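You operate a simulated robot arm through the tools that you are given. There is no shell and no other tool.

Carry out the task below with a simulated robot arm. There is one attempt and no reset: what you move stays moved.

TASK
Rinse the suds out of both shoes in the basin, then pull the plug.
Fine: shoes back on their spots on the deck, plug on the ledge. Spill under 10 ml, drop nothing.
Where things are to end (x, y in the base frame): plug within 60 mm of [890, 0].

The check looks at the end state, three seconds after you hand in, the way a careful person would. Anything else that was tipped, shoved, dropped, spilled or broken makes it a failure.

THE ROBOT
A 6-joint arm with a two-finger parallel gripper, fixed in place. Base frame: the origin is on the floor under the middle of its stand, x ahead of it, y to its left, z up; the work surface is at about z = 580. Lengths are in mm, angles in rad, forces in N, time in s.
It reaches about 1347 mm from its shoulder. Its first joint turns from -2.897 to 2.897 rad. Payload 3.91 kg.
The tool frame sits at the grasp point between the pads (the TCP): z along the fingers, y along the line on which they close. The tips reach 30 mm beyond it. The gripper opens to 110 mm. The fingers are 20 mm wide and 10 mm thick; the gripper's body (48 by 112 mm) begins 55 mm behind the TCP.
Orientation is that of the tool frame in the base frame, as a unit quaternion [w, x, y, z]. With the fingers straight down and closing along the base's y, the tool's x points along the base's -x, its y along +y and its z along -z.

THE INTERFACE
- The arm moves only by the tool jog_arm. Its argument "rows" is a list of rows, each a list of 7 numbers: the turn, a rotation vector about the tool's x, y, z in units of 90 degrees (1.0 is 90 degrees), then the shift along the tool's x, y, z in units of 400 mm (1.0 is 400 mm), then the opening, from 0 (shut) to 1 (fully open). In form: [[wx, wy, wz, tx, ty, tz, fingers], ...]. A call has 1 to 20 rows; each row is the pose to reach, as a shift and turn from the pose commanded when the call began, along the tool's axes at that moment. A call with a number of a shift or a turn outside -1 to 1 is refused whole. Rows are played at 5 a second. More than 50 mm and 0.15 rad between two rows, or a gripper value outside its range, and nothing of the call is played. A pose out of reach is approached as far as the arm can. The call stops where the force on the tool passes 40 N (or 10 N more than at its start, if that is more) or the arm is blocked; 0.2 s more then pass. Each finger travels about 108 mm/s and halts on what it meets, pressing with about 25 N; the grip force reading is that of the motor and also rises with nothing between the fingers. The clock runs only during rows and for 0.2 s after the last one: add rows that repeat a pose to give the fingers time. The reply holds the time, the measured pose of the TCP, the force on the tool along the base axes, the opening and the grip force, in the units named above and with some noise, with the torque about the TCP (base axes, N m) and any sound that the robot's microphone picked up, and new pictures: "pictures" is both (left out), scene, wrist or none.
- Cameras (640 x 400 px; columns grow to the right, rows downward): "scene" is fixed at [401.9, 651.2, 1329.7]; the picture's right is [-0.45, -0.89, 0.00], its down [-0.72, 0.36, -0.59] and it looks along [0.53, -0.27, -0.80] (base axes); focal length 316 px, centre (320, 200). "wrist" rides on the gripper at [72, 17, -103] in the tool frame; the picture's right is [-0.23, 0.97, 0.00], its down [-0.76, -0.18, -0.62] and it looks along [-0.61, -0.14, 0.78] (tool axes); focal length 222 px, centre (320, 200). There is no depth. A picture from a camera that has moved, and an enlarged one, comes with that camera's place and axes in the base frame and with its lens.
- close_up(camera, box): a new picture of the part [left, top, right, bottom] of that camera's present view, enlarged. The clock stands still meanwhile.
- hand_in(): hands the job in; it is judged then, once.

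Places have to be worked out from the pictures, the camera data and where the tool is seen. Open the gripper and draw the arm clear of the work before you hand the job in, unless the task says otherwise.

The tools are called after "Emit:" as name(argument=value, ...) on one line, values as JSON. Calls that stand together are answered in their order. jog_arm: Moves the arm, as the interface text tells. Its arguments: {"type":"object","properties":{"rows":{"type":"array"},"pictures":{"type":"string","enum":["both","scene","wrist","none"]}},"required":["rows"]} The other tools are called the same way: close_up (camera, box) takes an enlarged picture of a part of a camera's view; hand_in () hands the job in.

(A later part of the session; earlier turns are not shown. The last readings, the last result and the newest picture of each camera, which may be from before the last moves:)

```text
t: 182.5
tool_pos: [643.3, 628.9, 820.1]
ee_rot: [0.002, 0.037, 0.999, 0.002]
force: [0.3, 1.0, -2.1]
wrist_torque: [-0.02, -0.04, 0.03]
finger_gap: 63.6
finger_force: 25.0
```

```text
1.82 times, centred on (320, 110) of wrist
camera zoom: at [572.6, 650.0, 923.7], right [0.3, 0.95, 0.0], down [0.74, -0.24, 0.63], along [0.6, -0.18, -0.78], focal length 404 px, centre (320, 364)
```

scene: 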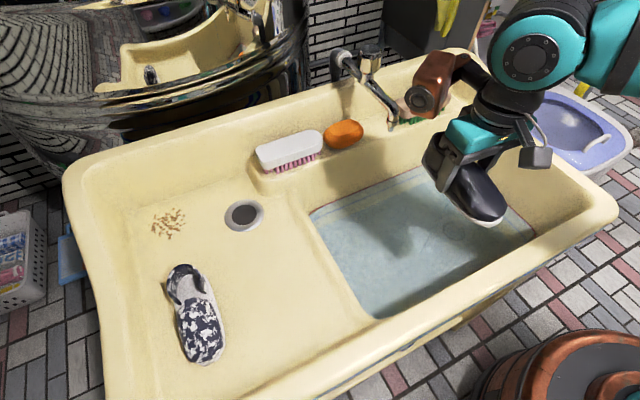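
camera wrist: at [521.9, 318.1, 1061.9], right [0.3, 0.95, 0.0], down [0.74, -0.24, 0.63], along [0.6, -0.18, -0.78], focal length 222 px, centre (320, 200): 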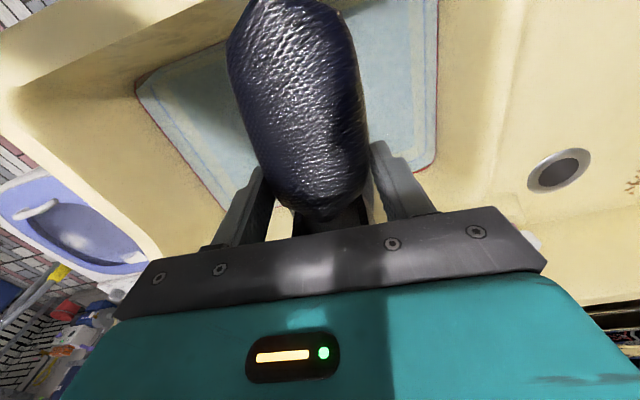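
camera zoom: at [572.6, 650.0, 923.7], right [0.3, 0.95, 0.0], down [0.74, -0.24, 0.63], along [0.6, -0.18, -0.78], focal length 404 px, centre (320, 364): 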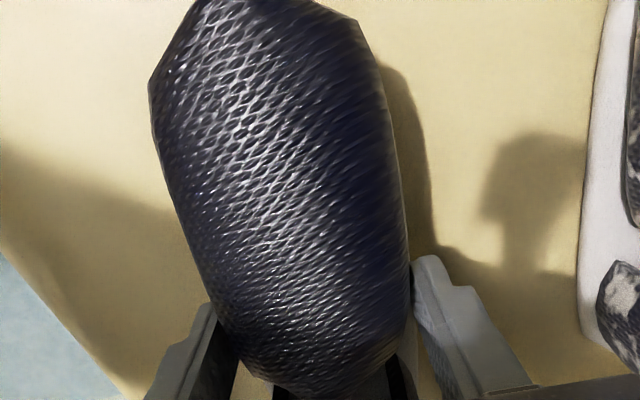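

Emit:
jog_arm(rows=[[0, 0, 0, 0, -0.008, 0.03, 0], [0, 0, 0, 0, -0.008, 0.05, 0], [0, 0, 0, 0, -0.008, 0.055, 0], [0, 0, 0, 0, -0.008, 0.06, 0], [0, 0, 0, 0, -0.008, 0.06, 0]], pictures="none")

Emit:
close_up(camera="scene", box=[180, 210, 340, 340])

```text
t: 183.7
tool_pos: [643.9, 624.9, 797.8]
ee_rot: [0.003, 0.037, 0.999, 0.003]
force: [1.4, 7.0, 12.5]
wrist_torque: [-0.23, -0.15, 0.05]
finger_gap: 63.7
finger_force: 24.9
```

```text
3.08 times, centred on (260, 275) of scene
camera zoom: at [401.9, 651.2, 1329.7], right [-0.45, -0.89, 0.0], down [-0.72, 0.36, -0.59], along [0.53, -0.27, -0.8], focal length 971 px, centre (505, -31)
```

zoom: 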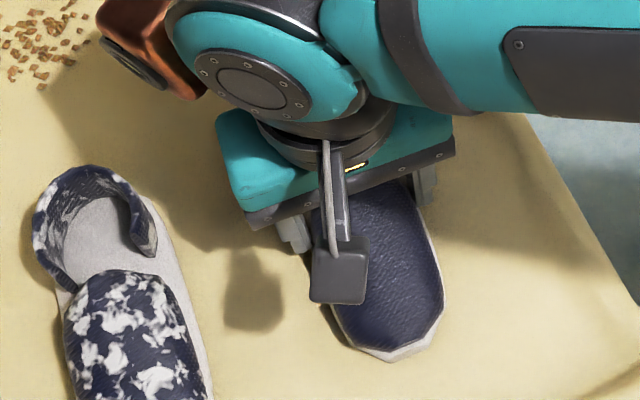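

The sole has touched down (upward force ~12 N). I open the fingers and rise straight up.

Emit:
jog_arm(rows=[[0, 0, 0, 0, 0, -0.004, 0], [0, 0, 0, 0, 0, -0.004, 0.65], [0, 0, 0, 0, 0, -0.004, 0.8], [0, 0, 0, 0, 0, -0.004, 1], [0, 0, 0, 0, 0, -0.004, 1], [0, 0, 0, 0, 0, -0.05, 1], [0, 0, 0, 0, 0, -0.12, 1], [0, 0, 0, 0, 0, -0.2, 1], [0, 0, 0, 0, 0, -0.2, 1]], pictures="both")

Emit:
close_up(camera="scene", box=[150, 220, 310, 370])

Emit:
close_up(camera="wrist", box=[220, 0, 440, 200])

```text
t: 185.7
tool_pos: [643.4, 622.0, 875.1]
ee_rot: [0.002, 0.039, 0.999, 0.002]
force: [0.1, -0.8, -0.1]
wrist_torque: [-0.01, -0.01, 0.03]
finger_gap: 109.9
finger_force: 0.1
camera wrist: at [572.7, 645.2, 978.7], right [0.3, 0.95, 0.0], down [0.74, -0.24, 0.63], along [0.6, -0.18, -0.78], focal length 222 px, centre (320, 200)
```

scene: 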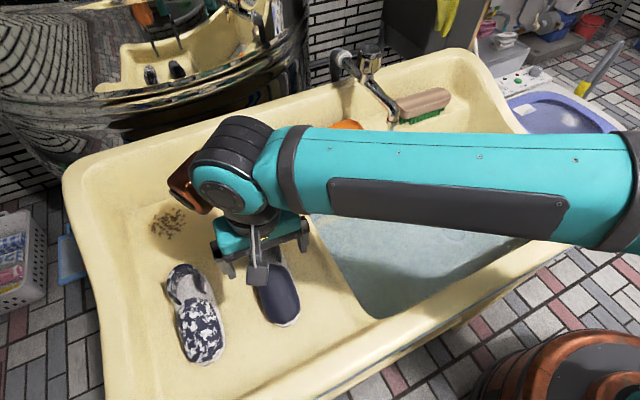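
wrist: 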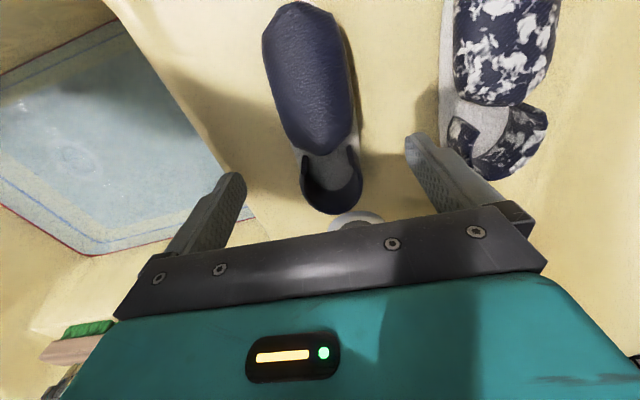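

```text
2.67 times, centred on (230, 295) of scene
camera zoom: at [401.9, 651.2, 1329.7], right [-0.45, -0.89, 0.0], down [-0.72, 0.36, -0.59], along [0.53, -0.27, -0.8], focal length 841 px, centre (560, -53)
```

zoom: 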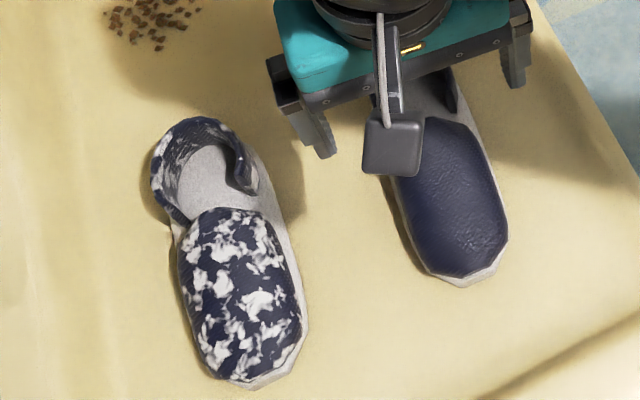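

```text
2.00 times, centred on (330, 100) of wrist
camera zoom: at [572.7, 645.2, 978.7], right [0.3, 0.95, 0.0], down [0.74, -0.24, 0.63], along [0.6, -0.18, -0.78], focal length 444 px, centre (300, 400)
```

zoom: 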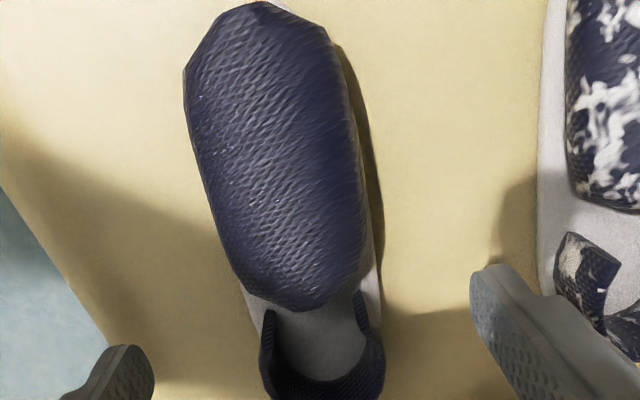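

The first shoe is back on its spot within a few mm, clean. Now I move above the second shoe to align.

Emit:
jog_arm(rows=[[0, 0, 0, 0.0, 0.02, -0.06, 1], [0, 0, 0, 0.01, 0.12, -0.06, 1], [0, 0, 0, 0.02, 0.22, -0.06, 1], [0, 0, 0, 0.03, 0.32, -0.06, 1], [0, 0, 0, 0.035, 0.361, -0.06, 1], [0, 0, 0, 0.035, 0.361, -0.06, 1]], pictures="both")

Emit:
close_up(camera="wrist", box=[220, 0, 440, 200])

Emit:
close_up(camera="scene", box=[150, 220, 310, 370])

```text
t: 187.1
tool_pos: [639.6, 767.8, 899.8]
ee_rot: [0.001, 0.037, 0.999, 0.002]
force: [-0.5, -0.4, -0.5]
wrist_torque: [-0.01, 0.0, 0.0]
finger_gap: 110.1
finger_force: 0.0
camera wrist: at [568.8, 791.0, 1003.8], right [0.3, 0.95, 0.0], down [0.74, -0.24, 0.63], along [0.6, -0.18, -0.78], focal length 222 px, centre (320, 200)
```

scene: 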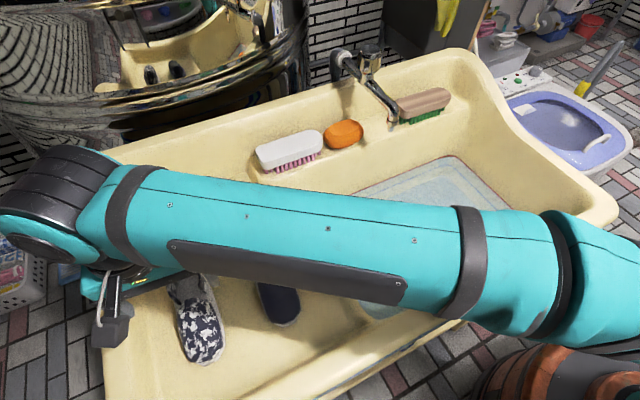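
wrist: 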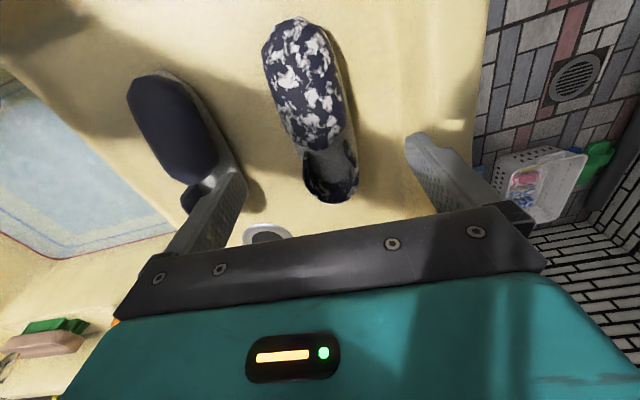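

```text
2.00 times, centred on (330, 100) of wrist
camera zoom: at [568.8, 791.0, 1003.8], right [0.3, 0.95, 0.0], down [0.74, -0.24, 0.63], along [0.6, -0.18, -0.78], focal length 444 px, centre (300, 400)
```

zoom: 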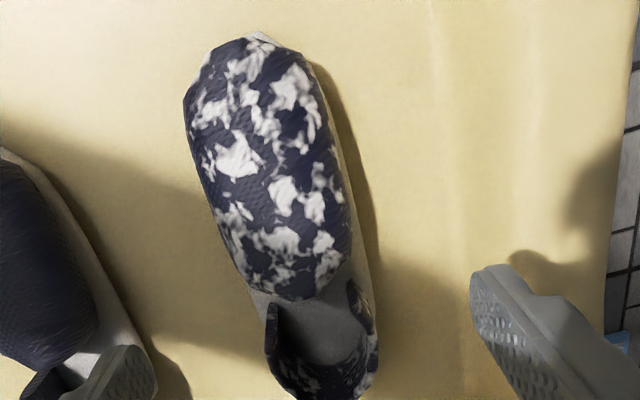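

```text
2.67 times, centred on (230, 295) of scene
camera zoom: at [401.9, 651.2, 1329.7], right [-0.45, -0.89, 0.0], down [-0.72, 0.36, -0.59], along [0.53, -0.27, -0.8], focal length 841 px, centre (560, -53)
```

zoom: 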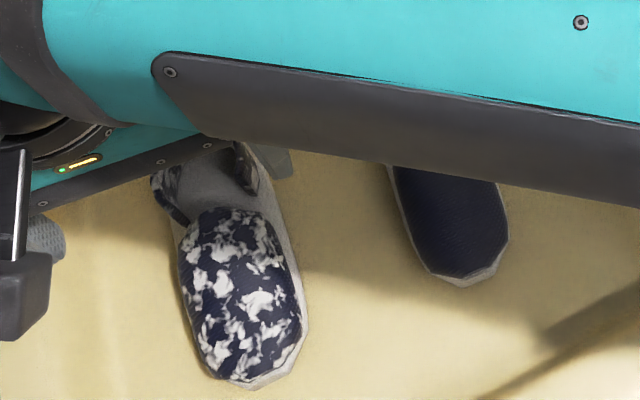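

The second shoe is nearly aligned; I shift 4 mm and descend part-way to re-check centring.

Emit:
jog_arm(rows=[[0, 0, 0, 0, -0.01, 0.07, 1], [0, 0, 0, 0, -0.01, 0.14, 1], [0, 0, 0, 0, -0.01, 0.19, 1], [0, 0, 0, 0, -0.01, 0.19, 1]], pictures="none")

Emit:
close_up(camera="wrist", box=[160, 0, 480, 220])

```text
t: 188.1
tool_pos: [639.7, 764.0, 821.7]
ee_rot: [0.003, 0.038, 0.999, 0.002]
force: [0.9, 0.0, -1.2]
wrist_torque: [0.0, 0.01, 0.01]
finger_gap: 110.1
finger_force: 0.1
```

```text
1.82 times, centred on (320, 110) of wrist
camera zoom: at [568.9, 787.1, 926.4], right [0.3, 0.95, 0.0], down [0.74, -0.24, 0.63], along [0.6, -0.18, -0.78], focal length 404 px, centre (320, 364)
```

zoom: 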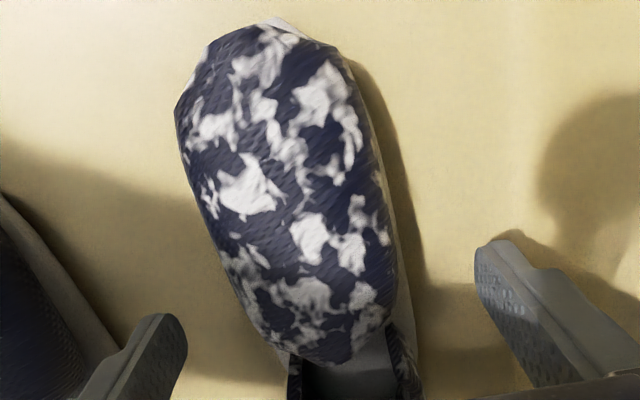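

Centred well. I lower slowly to the same grasp height as before, watching for contact.

Emit:
jog_arm(rows=[[0, 0, 0, 0, -0.003, 0.03, 1], [0, 0, 0, 0, -0.003, 0.05, 1], [0, 0, 0, 0, -0.003, 0.056, 1], [0, 0, 0, 0, -0.003, 0.062, 1], [0, 0, 0, 0, -0.003, 0.068, 1], [0, 0, 0, 0, -0.003, 0.068, 1]], pictures="none")

Emit:
close_up(camera="wrist", box=[160, 0, 480, 220])

```text
t: 189.5
tool_pos: [640.3, 763.3, 797.6]
ee_rot: [0.004, 0.037, 0.999, 0.001]
force: [0.1, 0.1, -0.2]
wrist_torque: [0.0, -0.03, -0.01]
finger_gap: 110.0
finger_force: 0.0
```

```text
1.82 times, centred on (320, 110) of wrist
camera zoom: at [568.5, 785.4, 900.5], right [0.3, 0.95, 0.0], down [0.74, -0.24, 0.63], along [0.6, -0.18, -0.78], focal length 404 px, centre (320, 364)
```

zoom: 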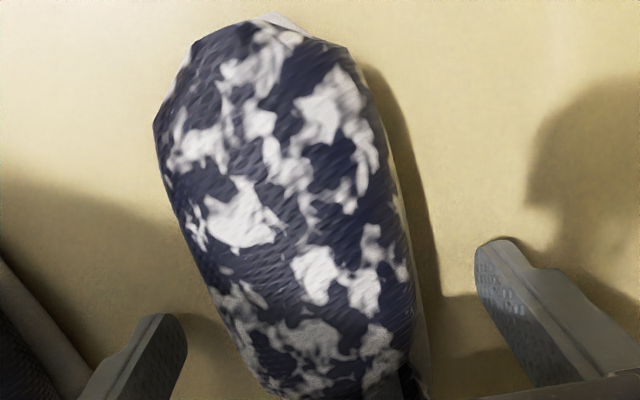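

Emit:
jog_arm(rows=[[0, 0, 0, 0, 0, 0.004, 1], [0, 0, 0, 0, 0, 0.008, 1], [0, 0, 0, 0, 0, 0.012, 1], [0, 0, 0, 0, 0, 0.012, 1]], pictures="none")

```text
t: 190.5
tool_pos: [639.2, 762.1, 792.3]
ee_rot: [0.003, 0.037, 0.999, 0.002]
force: [-0.5, 0.1, 0.0]
wrist_torque: [0.01, -0.02, 0.01]
finger_gap: 110.0
finger_force: 0.1
```

No contact at TCP 792, the same grasp height as for the first shoe. I close the fingers and lift 40 mm.

Emit:
jog_arm(rows=[[0, 0, 0, 0, 0, 0, 0.5], [0, 0, 0, 0, 0, 0, 0.4], [0, 0, 0, 0, 0, 0, 0.2], [0, 0, 0, 0, 0, 0, 0], [0, 0, 0, 0, 0, 0, 0], [0, 0, 0, 0, 0, 0, 0]], pictures="none")

Emit:
close_up(camera="wrist", box=[160, 0, 480, 220])

Emit:
jog_arm(rows=[[0, 0, 0, 0, 0, -0.03, 0], [0, 0, 0, 0, 0, -0.06, 0], [0, 0, 0, 0, 0, -0.1, 0], [0, 0, 0, 0, 0, -0.1, 0]], pictures="scene")

Emit:
close_up(camera="wrist", box=[160, 0, 480, 220])

```text
t: 191.9
tool_pos: [640.5, 763.7, 792.8]
ee_rot: [0.002, 0.037, 0.999, 0.001]
force: [-0.8, 0.0, 0.8]
wrist_torque: [0.06, -0.07, 0.12]
finger_gap: 64.9
finger_force: 24.6
```

```text
1.82 times, centred on (320, 110) of wrist
camera zoom: at [568.7, 785.9, 896.1], right [0.3, 0.95, 0.0], down [0.74, -0.24, 0.63], along [0.6, -0.18, -0.78], focal length 404 px, centre (320, 364)
```

zoom: 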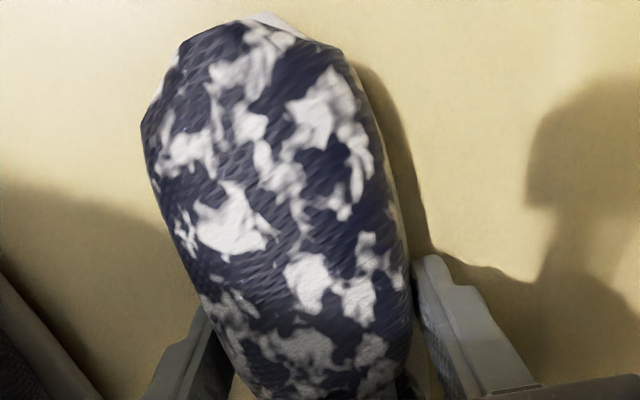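

```text
t: 192.9
tool_pos: [638.8, 763.2, 831.4]
ee_rot: [0.002, 0.038, 0.999, 0.001]
force: [-0.4, 0.2, -2.3]
wrist_torque: [0.01, 0.04, 0.01]
finger_gap: 65.0
finger_force: 24.7
```

scene: 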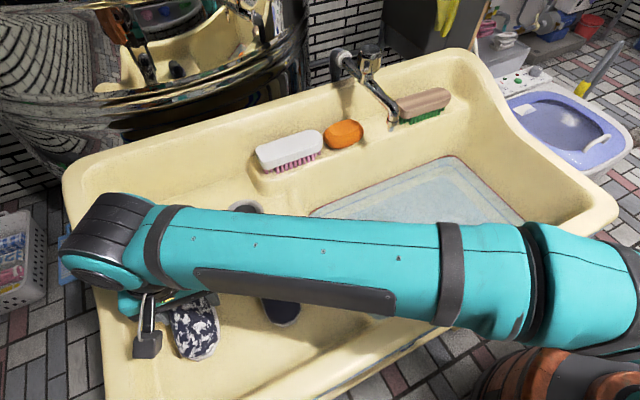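

```text
1.82 times, centred on (320, 110) of wrist
camera zoom: at [568.7, 785.6, 935.6], right [0.3, 0.95, 0.0], down [0.74, -0.24, 0.63], along [0.6, -0.18, -0.78], focal length 404 px, centre (320, 364)
```

zoom: 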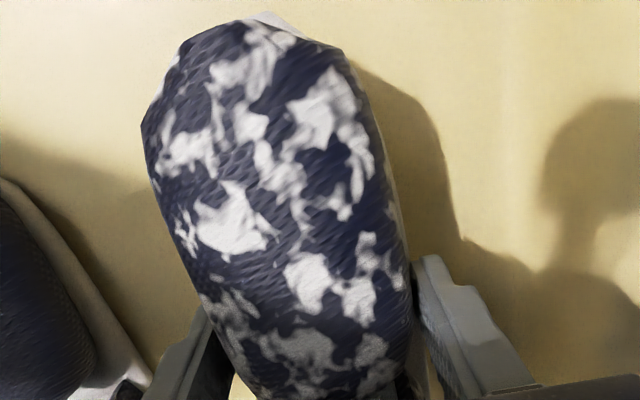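

Second shoe is held firmly. I raise it well above the first shoe and carry it toward the basin.

Emit:
jog_arm(rows=[[0, 0, 0, 0, 0, -0.09, 0], [0, 0, 0, 0, 0, -0.18, 0], [0, 0, 0, -0.007, -0.12, -0.18, 0], [0, 0, 0, -0.014, -0.24, -0.18, 0], [0, 0, 0, -0.021, -0.36, -0.18, 0], [0, 0, 0, -0.028, -0.48, -0.18, 0], [0, 0, 0, -0.035, -0.6, -0.18, 0], [0, 0, 0, -0.042, -0.72, -0.18, 0], [0, 0, 0, -0.049, -0.84, -0.18, 0], [0, 0, 0, -0.055, -0.96, -0.18, 0], [0, 0, 0, -0.055, -0.96, -0.18, 0]], pictures="scene")

```text
t: 195.3
tool_pos: [635.1, 377.7, 902.2]
ee_rot: [0.003, 0.037, 0.999, 0.002]
force: [-0.6, 0.5, -2.1]
wrist_torque: [0.01, 0.03, -0.05]
finger_gap: 64.9
finger_force: 25.6
```

scene: 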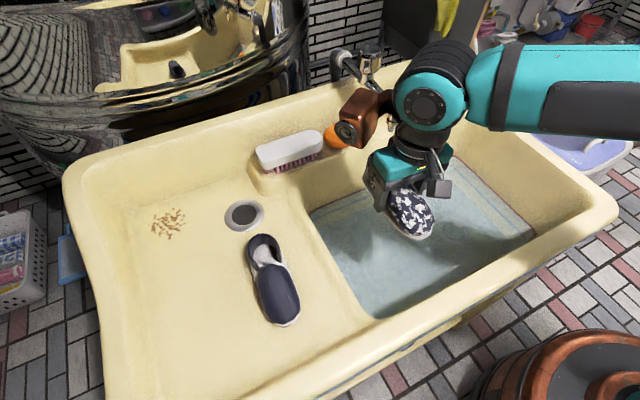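

Emit:
close_up(camera="scene", box=[150, 220, 310, 370])

Emit:
jog_arm(rows=[[0, 0, 0, 0, -0.08, 0, 0], [0, 0, 0, -0.002, -0.16, 0, 0], [0, 0, 0, -0.004, -0.228, 0.02, 0], [0, 0, 0, -0.004, -0.228, 0.1, 0], [0, 0, 0, -0.004, -0.228, 0.2, 0], [0, 0, 0, -0.004, -0.228, 0.3, 0], [0, 0, 0, -0.004, -0.228, 0.4, 0], [0, 0, 0, -0.004, -0.228, 0.48, 0], [0, 0, 0, -0.004, -0.228, 0.53, 0], [0, 0, 0, -0.004, -0.228, 0.56, 0], [0, 0, 0, -0.004, -0.228, 0.59, 0], [0, 0, 0, -0.004, -0.228, 0.62, 0], [0, 0, 0, -0.004, -0.228, 0.65, 0], [0, 0, 0, -0.004, -0.228, 0.675, 0], [0, 0, 0, -0.004, -0.228, 0.698, 0], [0, 0, 0, -0.004, -0.228, 0.698, 0]], pictures="both")

```text
2.67 times, centred on (230, 295) of scene
camera zoom: at [401.9, 651.2, 1329.7], right [-0.45, -0.89, 0.0], down [-0.72, 0.36, -0.59], along [0.53, -0.27, -0.8], focal length 841 px, centre (560, -53)
```

zoom: 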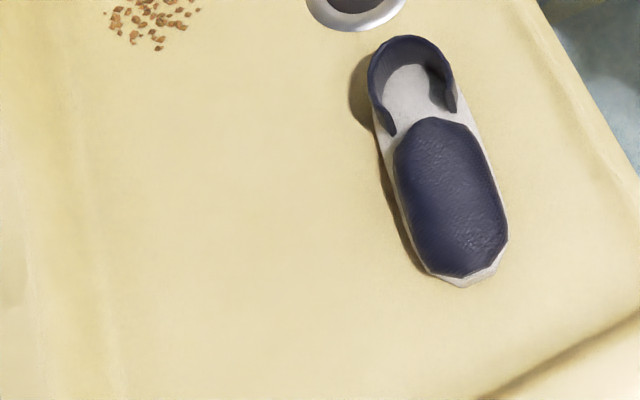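

```text
t: 198.7
tool_pos: [628.3, 288.9, 622.9]
ee_rot: [0.002, 0.037, 0.999, 0.002]
force: [-0.5, 0.0, -2.9]
wrist_torque: [0.0, 0.01, -0.01]
finger_gap: 64.7
finger_force: 24.9
camera wrist: at [556.8, 310.6, 726.9], right [0.3, 0.95, 0.0], down [0.74, -0.24, 0.63], along [0.6, -0.18, -0.78], focal length 222 px, centre (320, 200)
```

scene: 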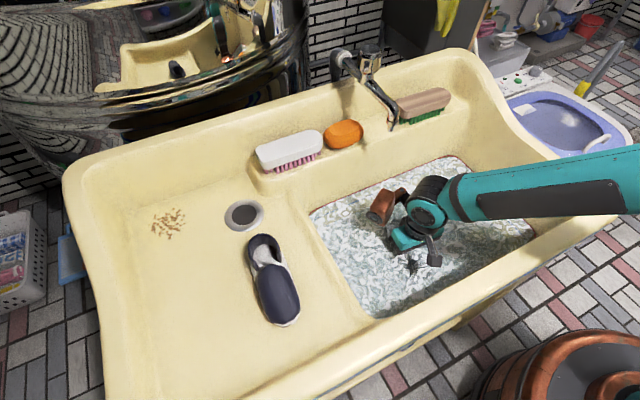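
wrist: 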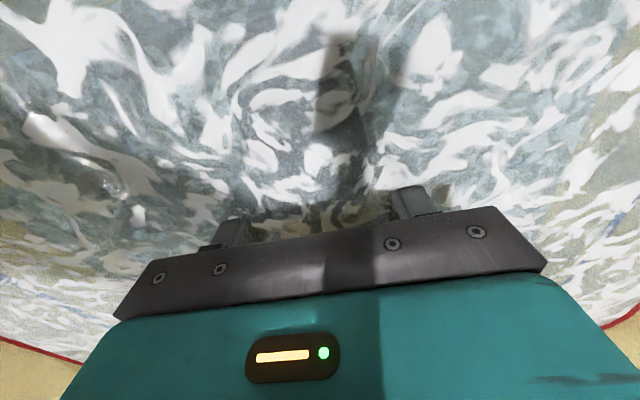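

Shoe 1 sits clean on its spot with no puddle. Shoe 2 is submerged and shedding suds; I swish it as before.

Emit:
jog_arm(rows=[[0, 0, 0, 0, -0.04, 0, 0], [0, 0, 0, 0, -0.09, 0, 0], [0, 0, 0, 0, -0.14, 0, 0], [0, 0, 0, 0, -0.1, 0, 0], [0, 0, 0, 0, -0.05, 0, 0], [0, 0, 0, 0, 0, 0, 0], [0, 0, 0, 0, 0.04, 0, 0], [0, 0, 0, 0, 0, 0, 0], [0, 0, 0, 0, -0.05, 0, 0], [0, 0, 0, 0, -0.1, 0, 0], [0, 0, 0, 0, -0.14, 0, 0], [0, 0, 0, 0, -0.1, 0, 0], [0, 0, 0, 0, -0.05, 0, 0], [0, 0, 0, 0, 0, 0, 0], [0, 0, 0, 0, 0, -0.04, 0], [0, 0, 0, 0, 0, -0.08, 0], [0, 0, 0, 0, 0, -0.04, 0], [0, 0, 0, 0, 0, 0, 0], [0, 0, 0, 0, 0, 0, 0]], pictures="none")

Emit:
jog_arm(rows=[[0, 0, 0, 0.01, -0.05, 0, 0], [0, 0, 0, 0.01, -0.1, -0.03, 0], [0, 0, 0, -0.01, -0.14, -0.06, 0], [0, 0, 0, -0.01, -0.1, -0.03, 0], [0, 0, 0, 0.01, -0.05, 0, 0], [0, 0, 0, 0.01, 0, 0, 0], [0, 0, 0, -0.01, 0.05, -0.03, 0], [0, 0, 0, -0.01, 0, -0.06, 0], [0, 0, 0, 0, -0.05, -0.03, 0], [0, 0, 0, 0, -0.1, 0, 0], [0, 0, 0, 0, -0.14, 0, 0], [0, 0, 0, 0, -0.1, 0, 0], [0, 0, 0, 0, -0.05, -0.05, 0], [0, 0, 0, 0, 0, -0.1, 0], [0, 0, 0, 0, 0, -0.05, 0], [0, 0, 0, 0, 0, 0, 0], [0, 0, 0, 0, 0, 0, 0], [0, 0, 0, 0, 0, 0, 0], [0, 0, 0, 0, 0, 0, 0]], pictures="both")

```text
t: 202.7
tool_pos: [629.3, 288.5, 623.4]
ee_rot: [0.002, 0.037, 0.999, 0.001]
force: [-0.2, -0.8, -4.1]
wrist_torque: [0.04, 0.0, -0.01]
finger_gap: 64.4
finger_force: 25.0
```

```text
t: 206.7
tool_pos: [630.1, 287.5, 621.1]
ee_rot: [0.002, 0.038, 0.999, 0.002]
force: [0.4, 0.3, -2.9]
wrist_torque: [0.0, -0.01, -0.02]
finger_gap: 64.3
finger_force: 25.2
camera wrist: at [558.9, 310.0, 726.2], right [0.3, 0.95, 0.0], down [0.74, -0.24, 0.63], along [0.6, -0.18, -0.78], focal length 222 px, centre (320, 200)
```

scene: 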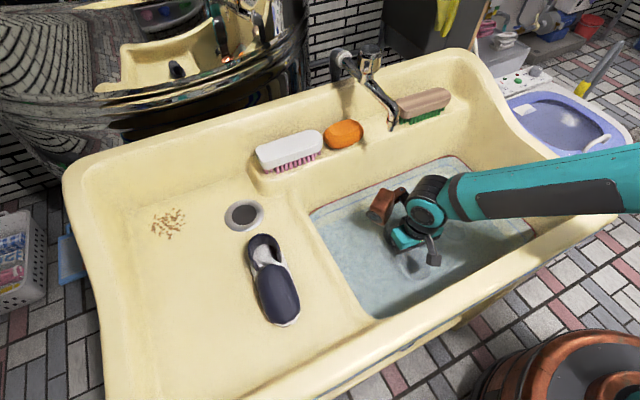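
wrist: 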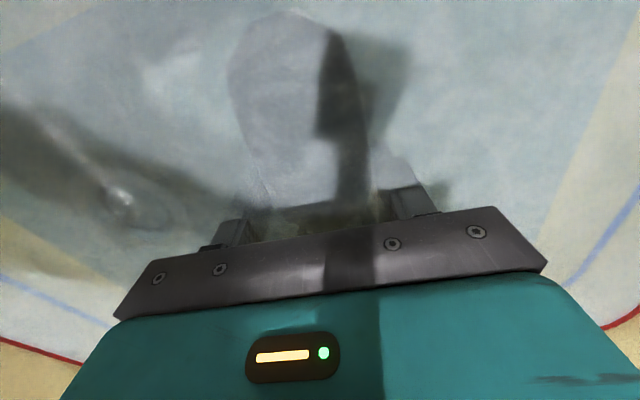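

The water is clear again. I lift shoe 2 out slowly and inspect it and its drip.

Emit:
jog_arm(rows=[[0, 0, 0, 0, 0, -0.03, 0], [0, 0, 0, 0, 0, -0.06, 0], [0, 0, 0, 0, 0, -0.1, 0], [0, 0, 0, 0, 0, -0.15, 0], [0, 0, 0, 0, 0, -0.2, 0], [0, 0, 0, 0, 0, -0.25, 0], [0, 0, 0, 0, 0, -0.3, 0], [0, 0, 0, 0, 0, -0.4, 0], [0, 0, 0, 0, 0, -0.5, 0], [0, 0, 0, 0, 0, -0.6, 0], [0, 0, 0, 0, 0, -0.7, 0], [0, 0, 0, 0, 0, -0.775, 0], [0, 0, 0, 0, 0, -0.775, 0]], pictures="both")

Emit:
close_up(camera="scene", box=[360, 120, 500, 260])

Emit:
close_up(camera="scene", box=[411, 225, 427, 235])

Emit:
close_up(camera="wrist", box=[160, 0, 480, 220])

```text
t: 209.5
tool_pos: [627.2, 287.9, 934.9]
ee_rot: [0.003, 0.037, 0.999, 0.001]
force: [0.7, 0.6, -2.6]
wrist_torque: [-0.03, -0.02, 0.01]
finger_gap: 64.3
finger_force: 25.0
camera wrist: at [555.6, 310.0, 1039.0], right [0.3, 0.95, 0.0], down [0.74, -0.24, 0.63], along [0.6, -0.18, -0.78], focal length 222 px, centre (320, 200)
```

scene: 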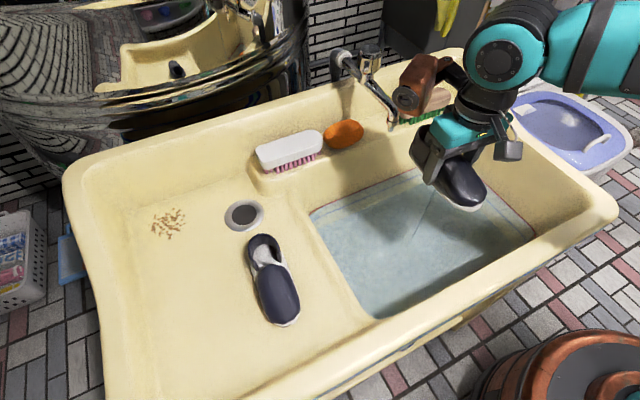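
wrist: 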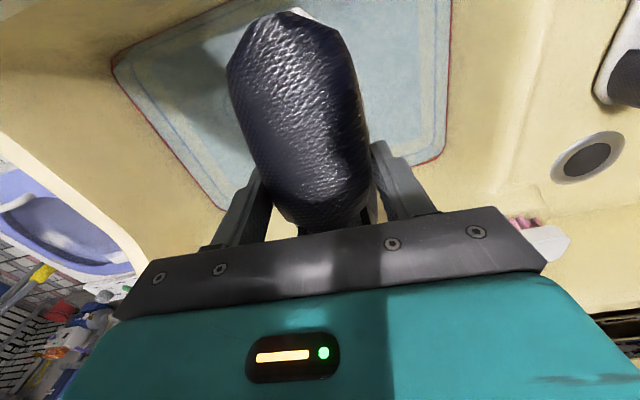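

```text
2.86 times, centred on (430, 190) of scene
camera zoom: at [401.9, 651.2, 1329.7], right [-0.45, -0.89, 0.0], down [-0.72, 0.36, -0.59], along [0.53, -0.27, -0.8], focal length 901 px, centre (6, 229)
```

zoom: 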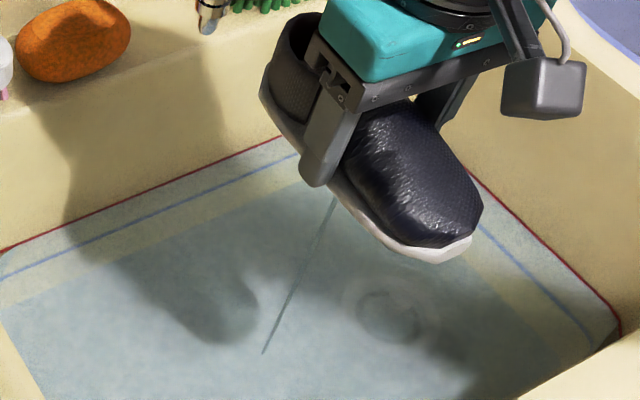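

```text
16.00 times, centred on (419, 230) of scene
camera zoom: at [401.9, 651.2, 1329.7], right [-0.45, -0.89, 0.0], down [-0.72, 0.36, -0.59], along [0.53, -0.27, -0.8], focal length 5048 px, centre (-1264, -280)
```

zoom: 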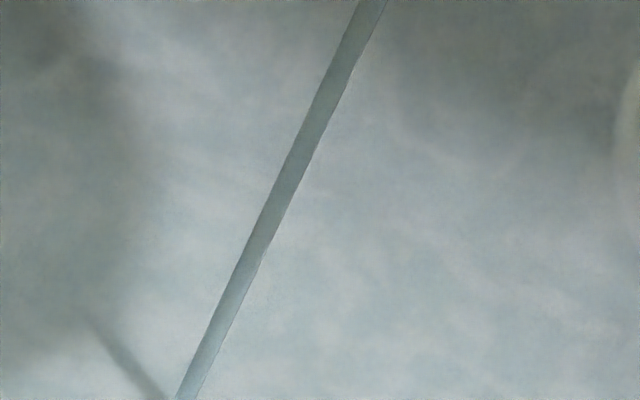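

```text
1.82 times, centred on (320, 110) of wrist
camera zoom: at [555.6, 310.0, 1039.0], right [0.3, 0.95, 0.0], down [0.74, -0.24, 0.63], along [0.6, -0.18, -0.78], focal length 404 px, centre (320, 364)
```

zoom: 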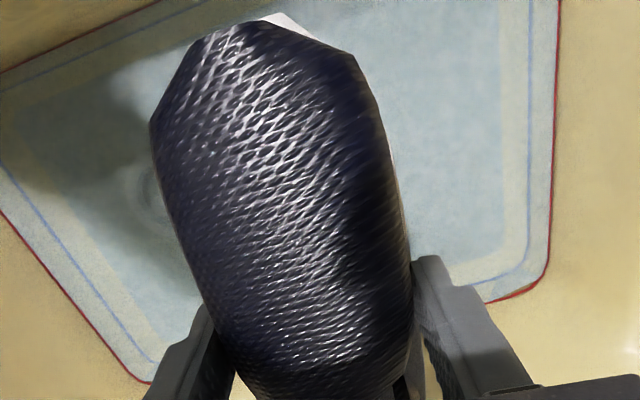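

The stream right after lifting is visibly thicker than the residual one of shoe 1, so it does decay. I wait over the basin and track its thickness.

Emit:
jog_arm(rows=[[0, 0, 0, 0, 0, 0, 0], [0, 0, 0, 0, 0, 0, 0], [0, 0, 0, 0, 0, 0, 0], [0, 0, 0, 0, 0, 0, 0], [0, 0, 0, 0, 0, 0, 0], [0, 0, 0, 0, 0, 0, 0], [0, 0, 0, 0, 0, 0, 0], [0, 0, 0, 0, 0, 0, 0], [0, 0, 0, 0, 0, 0, 0], [0, 0, 0, 0, 0, 0, 0], [0, 0, 0, 0, 0, 0, 0], [0, 0, 0, 0, 0, 0, 0], [0, 0, 0, 0, 0, 0, 0], [0, 0, 0, 0, 0, 0, 0], [0, 0, 0, 0, 0, 0, 0]], pictures="none")

Emit:
close_up(camera="scene", box=[411, 225, 427, 235])

Emit:
jog_arm(rows=[[0, 0, 0, 0, 0, 0, 0], [0, 0, 0, 0, 0, 0, 0], [0, 0, 0, 0, 0, 0, 0], [0, 0, 0, 0, 0, 0, 0], [0, 0, 0, 0, 0, 0, 0], [0, 0, 0, 0, 0, 0, 0], [0, 0, 0, 0, 0, 0, 0], [0, 0, 0, 0, 0, 0, 0], [0, 0, 0, 0, 0, 0, 0], [0, 0, 0, 0, 0, 0, 0], [0, 0, 0, 0, 0, 0, 0], [0, 0, 0, 0, 0, 0, 0], [0, 0, 0, 0, 0, 0, 0], [0, 0, 0, 0, 0, 0, 0], [0, 0, 0, 0, 0, 0, 0], [0, 0, 0, 0, 0, 0, 0], [0, 0, 0, 0, 0, 0, 0], [0, 0, 0, 0, 0, 0, 0], [0, 0, 0, 0, 0, 0, 0], [0, 0, 0, 0, 0, 0, 0]], pictures="none")

Emit:
close_up(camera="scene", box=[411, 225, 427, 235])

```text
t: 212.7
tool_pos: [627.3, 287.2, 935.2]
ee_rot: [0.004, 0.038, 0.999, 0.002]
force: [0.8, -0.5, -2.3]
wrist_torque: [0.01, 0.01, -0.01]
finger_gap: 63.9
finger_force: 24.3
```

```text
16.00 times, centred on (419, 230) of scene
camera zoom: at [401.9, 651.2, 1329.7], right [-0.45, -0.89, 0.0], down [-0.72, 0.36, -0.59], along [0.53, -0.27, -0.8], focal length 5048 px, centre (-1264, -280)
```

zoom: 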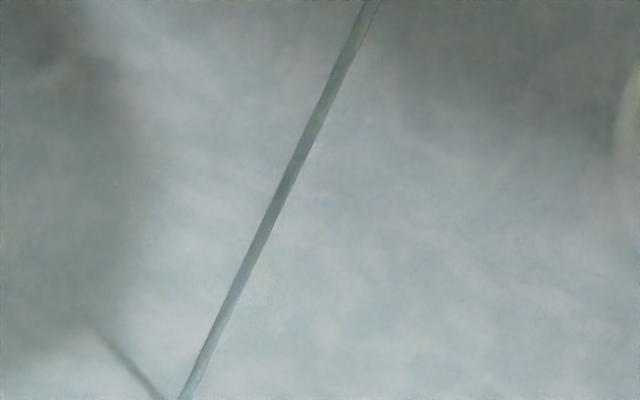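

```text
t: 216.9
tool_pos: [627.4, 287.7, 933.9]
ee_rot: [0.003, 0.038, 0.999, 0.001]
force: [-0.8, 0.7, -3.6]
wrist_torque: [-0.03, -0.03, 0.02]
finger_gap: 63.7
finger_force: 24.9
```

```text
16.00 times, centred on (419, 230) of scene
camera zoom: at [401.9, 651.2, 1329.7], right [-0.45, -0.89, 0.0], down [-0.72, 0.36, -0.59], along [0.53, -0.27, -0.8], focal length 5048 px, centre (-1264, -280)
```

zoom: 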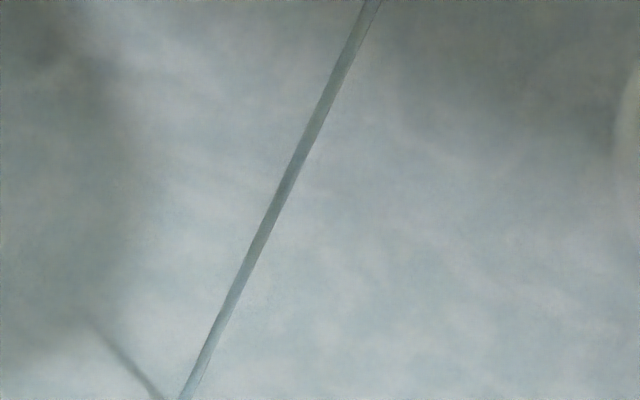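

The stream shrank to its minimum within seconds, so drainage is quick. I roll shoe 2 onto its side over the basin once, as with shoe 1, then level and let it drip.

Emit:
jog_arm(rows=[[-0.08, 0, 0, 0, 0, 0, 0], [-0.16, 0, 0, 0, 0, 0, 0], [-0.24, 0, 0, 0, 0, 0, 0], [-0.32, 0, 0, 0, 0, 0, 0], [-0.4, 0, 0, 0, 0, 0, 0], [-0.48, 0, 0, 0, 0, 0, 0], [-0.56, 0, 0, 0, 0, 0, 0], [-0.64, 0, 0, 0, 0, 0, 0], [-0.72, 0, 0, 0, 0, 0, 0], [-0.8, 0, 0, 0, 0, 0, 0], [-0.88, 0, 0, 0, 0, 0, 0], [-0.96, 0, 0, 0, 0, 0, 0], [-1.0, 0, 0, 0, 0, 0, 0], [-1.0, 0, 0, 0, 0, 0, 0], [-1.0, 0, 0, 0, 0, 0, 0], [-1.0, 0, 0, 0, 0, 0, 0], [-1.0, 0, 0, 0, 0, 0, 0], [-1.0, 0, 0, 0, 0, 0, 0], [-1.0, 0, 0, 0, 0, 0, 0], [-1.0, 0, 0, 0, 0, 0, 0]], pictures="none")

Emit:
jog_arm(rows=[[0, 0, 0, 0, 0, 0, 0], [0, 0, 0, 0, 0, 0, 0], [0, 0, 0, 0, 0, 0, 0], [0.08, 0, 0, 0, 0, 0, 0], [0.16, 0, 0, 0, 0, 0, 0], [0.24, 0, 0, 0, 0, 0, 0], [0.32, 0, 0, 0, 0, 0, 0], [0.4, 0, 0, 0, 0, 0, 0], [0.48, 0, 0, 0, 0, 0, 0], [0.56, 0, 0, 0, 0, 0, 0], [0.64, 0, 0, 0, 0, 0, 0], [0.72, 0, 0, 0, 0, 0, 0], [0.8, 0, 0, 0, 0, 0, 0], [0.88, 0, 0, 0, 0, 0, 0], [0.96, 0, 0, 0, 0, 0, 0], [1.0, 0, 0, 0, 0, 0, 0], [1.0, 0, 0, 0, 0, 0, 0]], pictures="both")

```text
t: 221.1
tool_pos: [627.7, 286.7, 934.4]
ee_rot: [0.028, 0.024, 0.706, 0.707]
force: [0.0, -0.4, -2.7]
wrist_torque: [-0.04, -0.05, -0.02]
finger_gap: 63.7
finger_force: 24.9
```

```text
t: 224.7
tool_pos: [627.4, 287.2, 933.0]
ee_rot: [0.003, 0.037, 0.999, 0.002]
force: [-0.1, 0.1, -3.4]
wrist_torque: [-0.01, 0.0, 0.01]
finger_gap: 63.8
finger_force: 25.2
camera wrist: at [556.2, 309.5, 1036.6], right [0.3, 0.95, 0.0], down [0.74, -0.24, 0.63], along [0.6, -0.18, -0.78], focal length 222 px, centre (320, 200)
```

scene: 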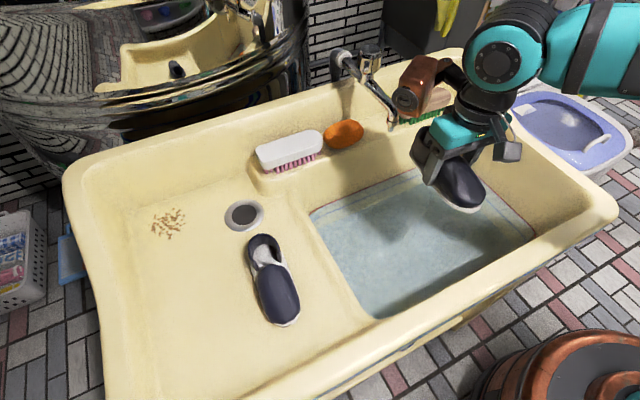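
wrist: 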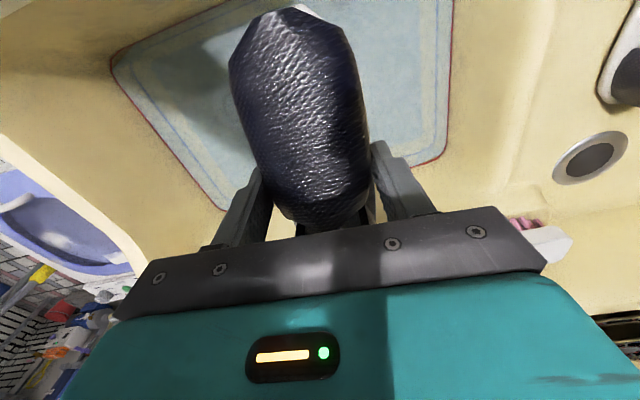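

Emit:
close_up(camera="scene", box=[360, 120, 500, 260])

```text
2.86 times, centred on (430, 190) of scene
camera zoom: at [401.9, 651.2, 1329.7], right [-0.45, -0.89, 0.0], down [-0.72, 0.36, -0.59], along [0.53, -0.27, -0.8], focal length 901 px, centre (6, 229)
```

zoom: 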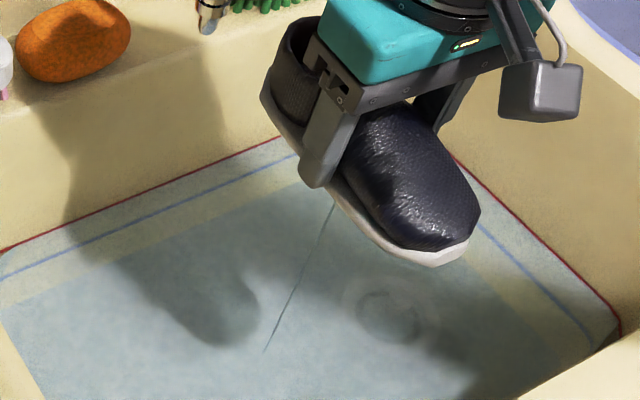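

Only the thin residual drip remains. I let it drip for a further spell over the basin.

Emit:
jog_arm(rows=[[0, 0, 0, 0, 0, 0, 0], [0, 0, 0, 0, 0, 0, 0], [0, 0, 0, 0, 0, 0, 0], [0, 0, 0, 0, 0, 0, 0], [0, 0, 0, 0, 0, 0, 0], [0, 0, 0, 0, 0, 0, 0], [0, 0, 0, 0, 0, 0, 0], [0, 0, 0, 0, 0, 0, 0], [0, 0, 0, 0, 0, 0, 0], [0, 0, 0, 0, 0, 0, 0], [0, 0, 0, 0, 0, 0, 0], [0, 0, 0, 0, 0, 0, 0], [0, 0, 0, 0, 0, 0, 0], [0, 0, 0, 0, 0, 0, 0], [0, 0, 0, 0, 0, 0, 0], [0, 0, 0, 0, 0, 0, 0], [0, 0, 0, 0, 0, 0, 0], [0, 0, 0, 0, 0, 0, 0], [0, 0, 0, 0, 0, 0, 0], [0, 0, 0, 0, 0, 0, 0]], pictures="none")

Emit:
jog_arm(rows=[[0, 0, 0, 0, 0, 0, 0], [0, 0, 0, 0, 0, 0, 0], [0, 0, 0, 0, 0, 0, 0], [0, 0, 0, 0, 0, 0, 0], [0, 0, 0, 0, 0, 0, 0], [0, 0, 0, 0, 0, 0, 0], [0, 0, 0, 0, 0, 0, 0], [0, 0, 0, 0, 0, 0, 0], [0, 0, 0, 0, 0, 0, 0], [0, 0, 0, 0, 0, 0, 0], [0, 0, 0, 0, 0, 0, 0], [0, 0, 0, 0, 0, 0, 0], [0, 0, 0, 0, 0, 0, 0], [0, 0, 0, 0, 0, 0, 0], [0, 0, 0, 0, 0, 0, 0], [0, 0, 0, 0, 0, 0, 0], [0, 0, 0, 0, 0, 0, 0], [0, 0, 0, 0, 0, 0, 0], [0, 0, 0, 0, 0, 0, 0], [0, 0, 0, 0, 0, 0, 0]], pictures="none")

Emit:
jog_arm(rows=[[0, 0, 0, 0, 0, 0, 0], [0, 0, 0, 0, 0, 0, 0], [0, 0, 0, 0, 0, 0, 0], [0, 0, 0, 0, 0, 0, 0], [0, 0, 0, 0, 0, 0, 0], [0, 0, 0, 0, 0, 0, 0], [0, 0, 0, 0, 0, 0, 0], [0, 0, 0, 0, 0, 0, 0], [0, 0, 0, 0, 0, 0, 0], [0, 0, 0, 0, 0, 0, 0], [0, 0, 0, 0, 0, 0, 0], [0, 0, 0, 0, 0, 0, 0], [0, 0, 0, 0, 0, 0, 0], [0, 0, 0, 0, 0, 0, 0], [0, 0, 0, 0, 0, 0, 0], [0, 0, 0, 0, 0, 0, 0], [0, 0, 0, 0, 0, 0, 0], [0, 0, 0, 0, 0, 0, 0], [0, 0, 0, 0, 0, 0, 0], [0, 0, 0, 0, 0, 0, 0]], pictures="none")

Emit:
jog_arm(rows=[[0, 0, 0, 0, 0, 0, 0], [0, 0, 0, 0, 0, 0, 0], [0, 0, 0, 0, 0, 0, 0], [0, 0, 0, 0, 0, 0, 0], [0, 0, 0, 0, 0, 0, 0], [0, 0, 0, 0, 0, 0, 0], [0, 0, 0, 0, 0, 0, 0], [0, 0, 0, 0, 0, 0, 0], [0, 0, 0, 0, 0, 0, 0], [0, 0, 0, 0, 0, 0, 0], [0, 0, 0, 0, 0, 0, 0], [0, 0, 0, 0, 0, 0, 0], [0, 0, 0, 0, 0, 0, 0], [0, 0, 0, 0, 0, 0, 0], [0, 0, 0, 0, 0, 0, 0], [0, 0, 0, 0, 0, 0, 0], [0, 0, 0, 0, 0, 0, 0], [0, 0, 0, 0, 0, 0, 0], [0, 0, 0, 0, 0, 0, 0], [0, 0, 0, 0, 0, 0, 0]], pictures="none")

Emit:
jog_arm(rows=[[0, 0, 0, 0, 0, 0, 0], [0, 0, 0, 0, 0, 0, 0], [0, 0, 0, 0, 0, 0, 0], [0, 0, 0, 0, 0, 0, 0], [0, 0, 0, 0, 0, 0, 0], [0, 0, 0, 0, 0, 0, 0], [0, 0, 0, 0, 0, 0, 0], [0, 0, 0, 0, 0, 0, 0], [0, 0, 0, 0, 0, 0, 0], [0, 0, 0, 0, 0, 0, 0], [0, 0, 0, 0, 0, 0, 0], [0, 0, 0, 0, 0, 0, 0], [0, 0, 0, 0, 0, 0, 0], [0, 0, 0, 0, 0, 0, 0], [0, 0, 0, 0, 0, 0, 0], [0, 0, 0, 0, 0, 0, 0], [0, 0, 0, 0, 0, 0, 0], [0, 0, 0, 0, 0, 0, 0], [0, 0, 0, 0, 0, 0, 0], [0, 0, 0, 0, 0, 0, 0]], pictures="none")

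Emit:
jog_arm(rows=[[0, 0, 0, 0, 0, 0, 0], [0, 0, 0, 0, 0, 0, 0], [0, 0, 0, 0, 0, 0, 0], [0, 0, 0, 0, 0, 0, 0], [0, 0, 0, 0, 0, 0, 0], [0, 0, 0, 0, 0, 0, 0], [0, 0, 0, 0, 0, 0, 0], [0, 0, 0, 0, 0, 0, 0], [0, 0, 0, 0, 0, 0, 0], [0, 0, 0, 0, 0, 0, 0], [0, 0, 0, 0, 0, 0, 0], [0, 0, 0, 0, 0, 0, 0], [0, 0, 0, 0, 0, 0, 0], [0, 0, 0, 0, 0, 0, 0], [0, 0, 0, 0, 0, 0, 0], [0, 0, 0, 0, 0, 0, 0], [0, 0, 0, 0, 0, 0, 0], [0, 0, 0, 0, 0, 0, 0], [0, 0, 0, 0, 0, 0, 0], [0, 0, 0, 0, 0, 0, 0]], pictures="none")

Emit:
jog_arm(rows=[[0, 0, 0, 0, 0, 0, 0], [0, 0, 0, 0, 0, 0, 0], [0, 0, 0, 0, 0, 0, 0], [0, 0, 0, 0, 0, 0, 0], [0, 0, 0, 0, 0, 0, 0], [0, 0, 0, 0, 0, 0, 0], [0, 0, 0, 0, 0, 0, 0], [0, 0, 0, 0, 0, 0, 0], [0, 0, 0, 0, 0, 0, 0], [0, 0, 0, 0, 0, 0, 0], [0, 0, 0, 0, 0, 0, 0], [0, 0, 0, 0, 0, 0, 0], [0, 0, 0, 0, 0, 0, 0], [0, 0, 0, 0, 0, 0, 0], [0, 0, 0, 0, 0, 0, 0], [0, 0, 0, 0, 0, 0, 0], [0, 0, 0, 0, 0, 0, 0], [0, 0, 0, 0, 0, 0, 0], [0, 0, 0, 0, 0, 0, 0], [0, 0, 0, 0, 0, 0, 0]], pictures="none")

Emit:
jog_arm(rows=[[0, 0, 0, 0, 0, 0, 0], [0, 0, 0, 0, 0, 0, 0], [0, 0, 0, 0, 0, 0, 0], [0, 0, 0, 0, 0, 0, 0], [0, 0, 0, 0, 0, 0, 0], [0, 0, 0, 0, 0, 0, 0], [0, 0, 0, 0, 0, 0, 0], [0, 0, 0, 0, 0, 0, 0], [0, 0, 0, 0, 0, 0, 0], [0, 0, 0, 0, 0, 0, 0], [0, 0, 0, 0, 0, 0, 0], [0, 0, 0, 0, 0, 0, 0], [0, 0, 0, 0, 0, 0, 0], [0, 0, 0, 0, 0, 0, 0], [0, 0, 0, 0, 0, 0, 0], [0, 0, 0, 0, 0, 0, 0], [0, 0, 0, 0, 0, 0, 0], [0, 0, 0, 0, 0, 0, 0], [0, 0, 0, 0, 0, 0, 0], [0, 0, 0, 0, 0, 0, 0]], pictures="both")

```text
t: 228.9
tool_pos: [626.4, 286.7, 932.2]
ee_rot: [0.003, 0.037, 0.999, 0.002]
force: [-0.2, -0.1, -2.0]
wrist_torque: [-0.01, 0.01, -0.04]
finger_gap: 63.6
finger_force: 25.2
```

```text
t: 233.1
tool_pos: [627.8, 286.8, 932.9]
ee_rot: [0.002, 0.037, 0.999, 0.002]
force: [0.6, -0.8, -2.7]
wrist_torque: [0.0, 0.01, 0.01]
finger_gap: 63.8
finger_force: 25.1
```

```text
t: 237.3
tool_pos: [627.9, 286.8, 933.0]
ee_rot: [0.004, 0.038, 0.999, 0.0]
force: [0.5, -0.1, -2.9]
wrist_torque: [0.0, -0.04, -0.03]
finger_gap: 63.8
finger_force: 25.3
```

```text
t: 241.5
tool_pos: [627.1, 287.5, 933.2]
ee_rot: [0.002, 0.037, 0.999, 0.002]
force: [-1.0, 0.2, -3.3]
wrist_torque: [-0.01, -0.03, 0.0]
finger_gap: 63.6
finger_force: 24.6
```

```text
t: 245.7
tool_pos: [627.1, 286.8, 932.3]
ee_rot: [0.002, 0.038, 0.999, 0.002]
force: [0.0, 1.1, -3.0]
wrist_torque: [0.01, 0.0, 0.0]
finger_gap: 63.8
finger_force: 25.7
```

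```text
t: 249.9
tool_pos: [628.3, 287.3, 932.1]
ee_rot: [0.003, 0.037, 0.999, 0.002]
force: [0.7, -0.2, -2.4]
wrist_torque: [-0.01, -0.03, 0.03]
finger_gap: 63.4
finger_force: 25.1
```

```text
t: 254.1
tool_pos: [627.6, 286.9, 931.5]
ee_rot: [0.003, 0.038, 0.999, 0.003]
force: [0.8, -0.7, -2.8]
wrist_torque: [-0.03, -0.03, 0.04]
finger_gap: 63.7
finger_force: 24.9
```

```text
t: 258.3
tool_pos: [627.1, 287.0, 932.6]
ee_rot: [0.002, 0.038, 0.999, 0.001]
force: [0.8, 0.6, -1.9]
wrist_torque: [0.02, 0.01, 0.0]
finger_gap: 63.6
finger_force: 25.2
camera wrist: at [556.2, 309.5, 1036.5], right [0.3, 0.95, 0.0], down [0.74, -0.24, 0.63], along [0.6, -0.18, -0.78], focal length 222 px, centre (320, 200)
```

scene: 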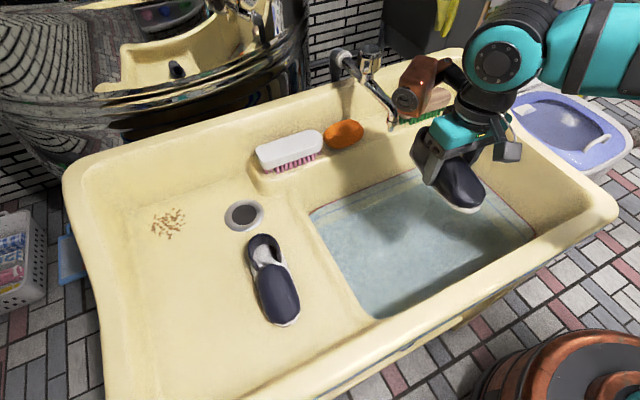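
wrist: 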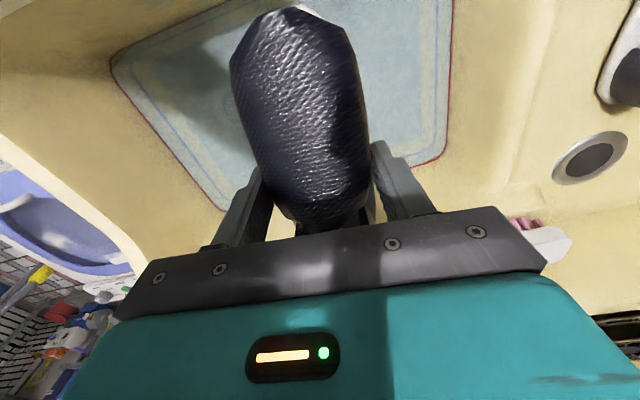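

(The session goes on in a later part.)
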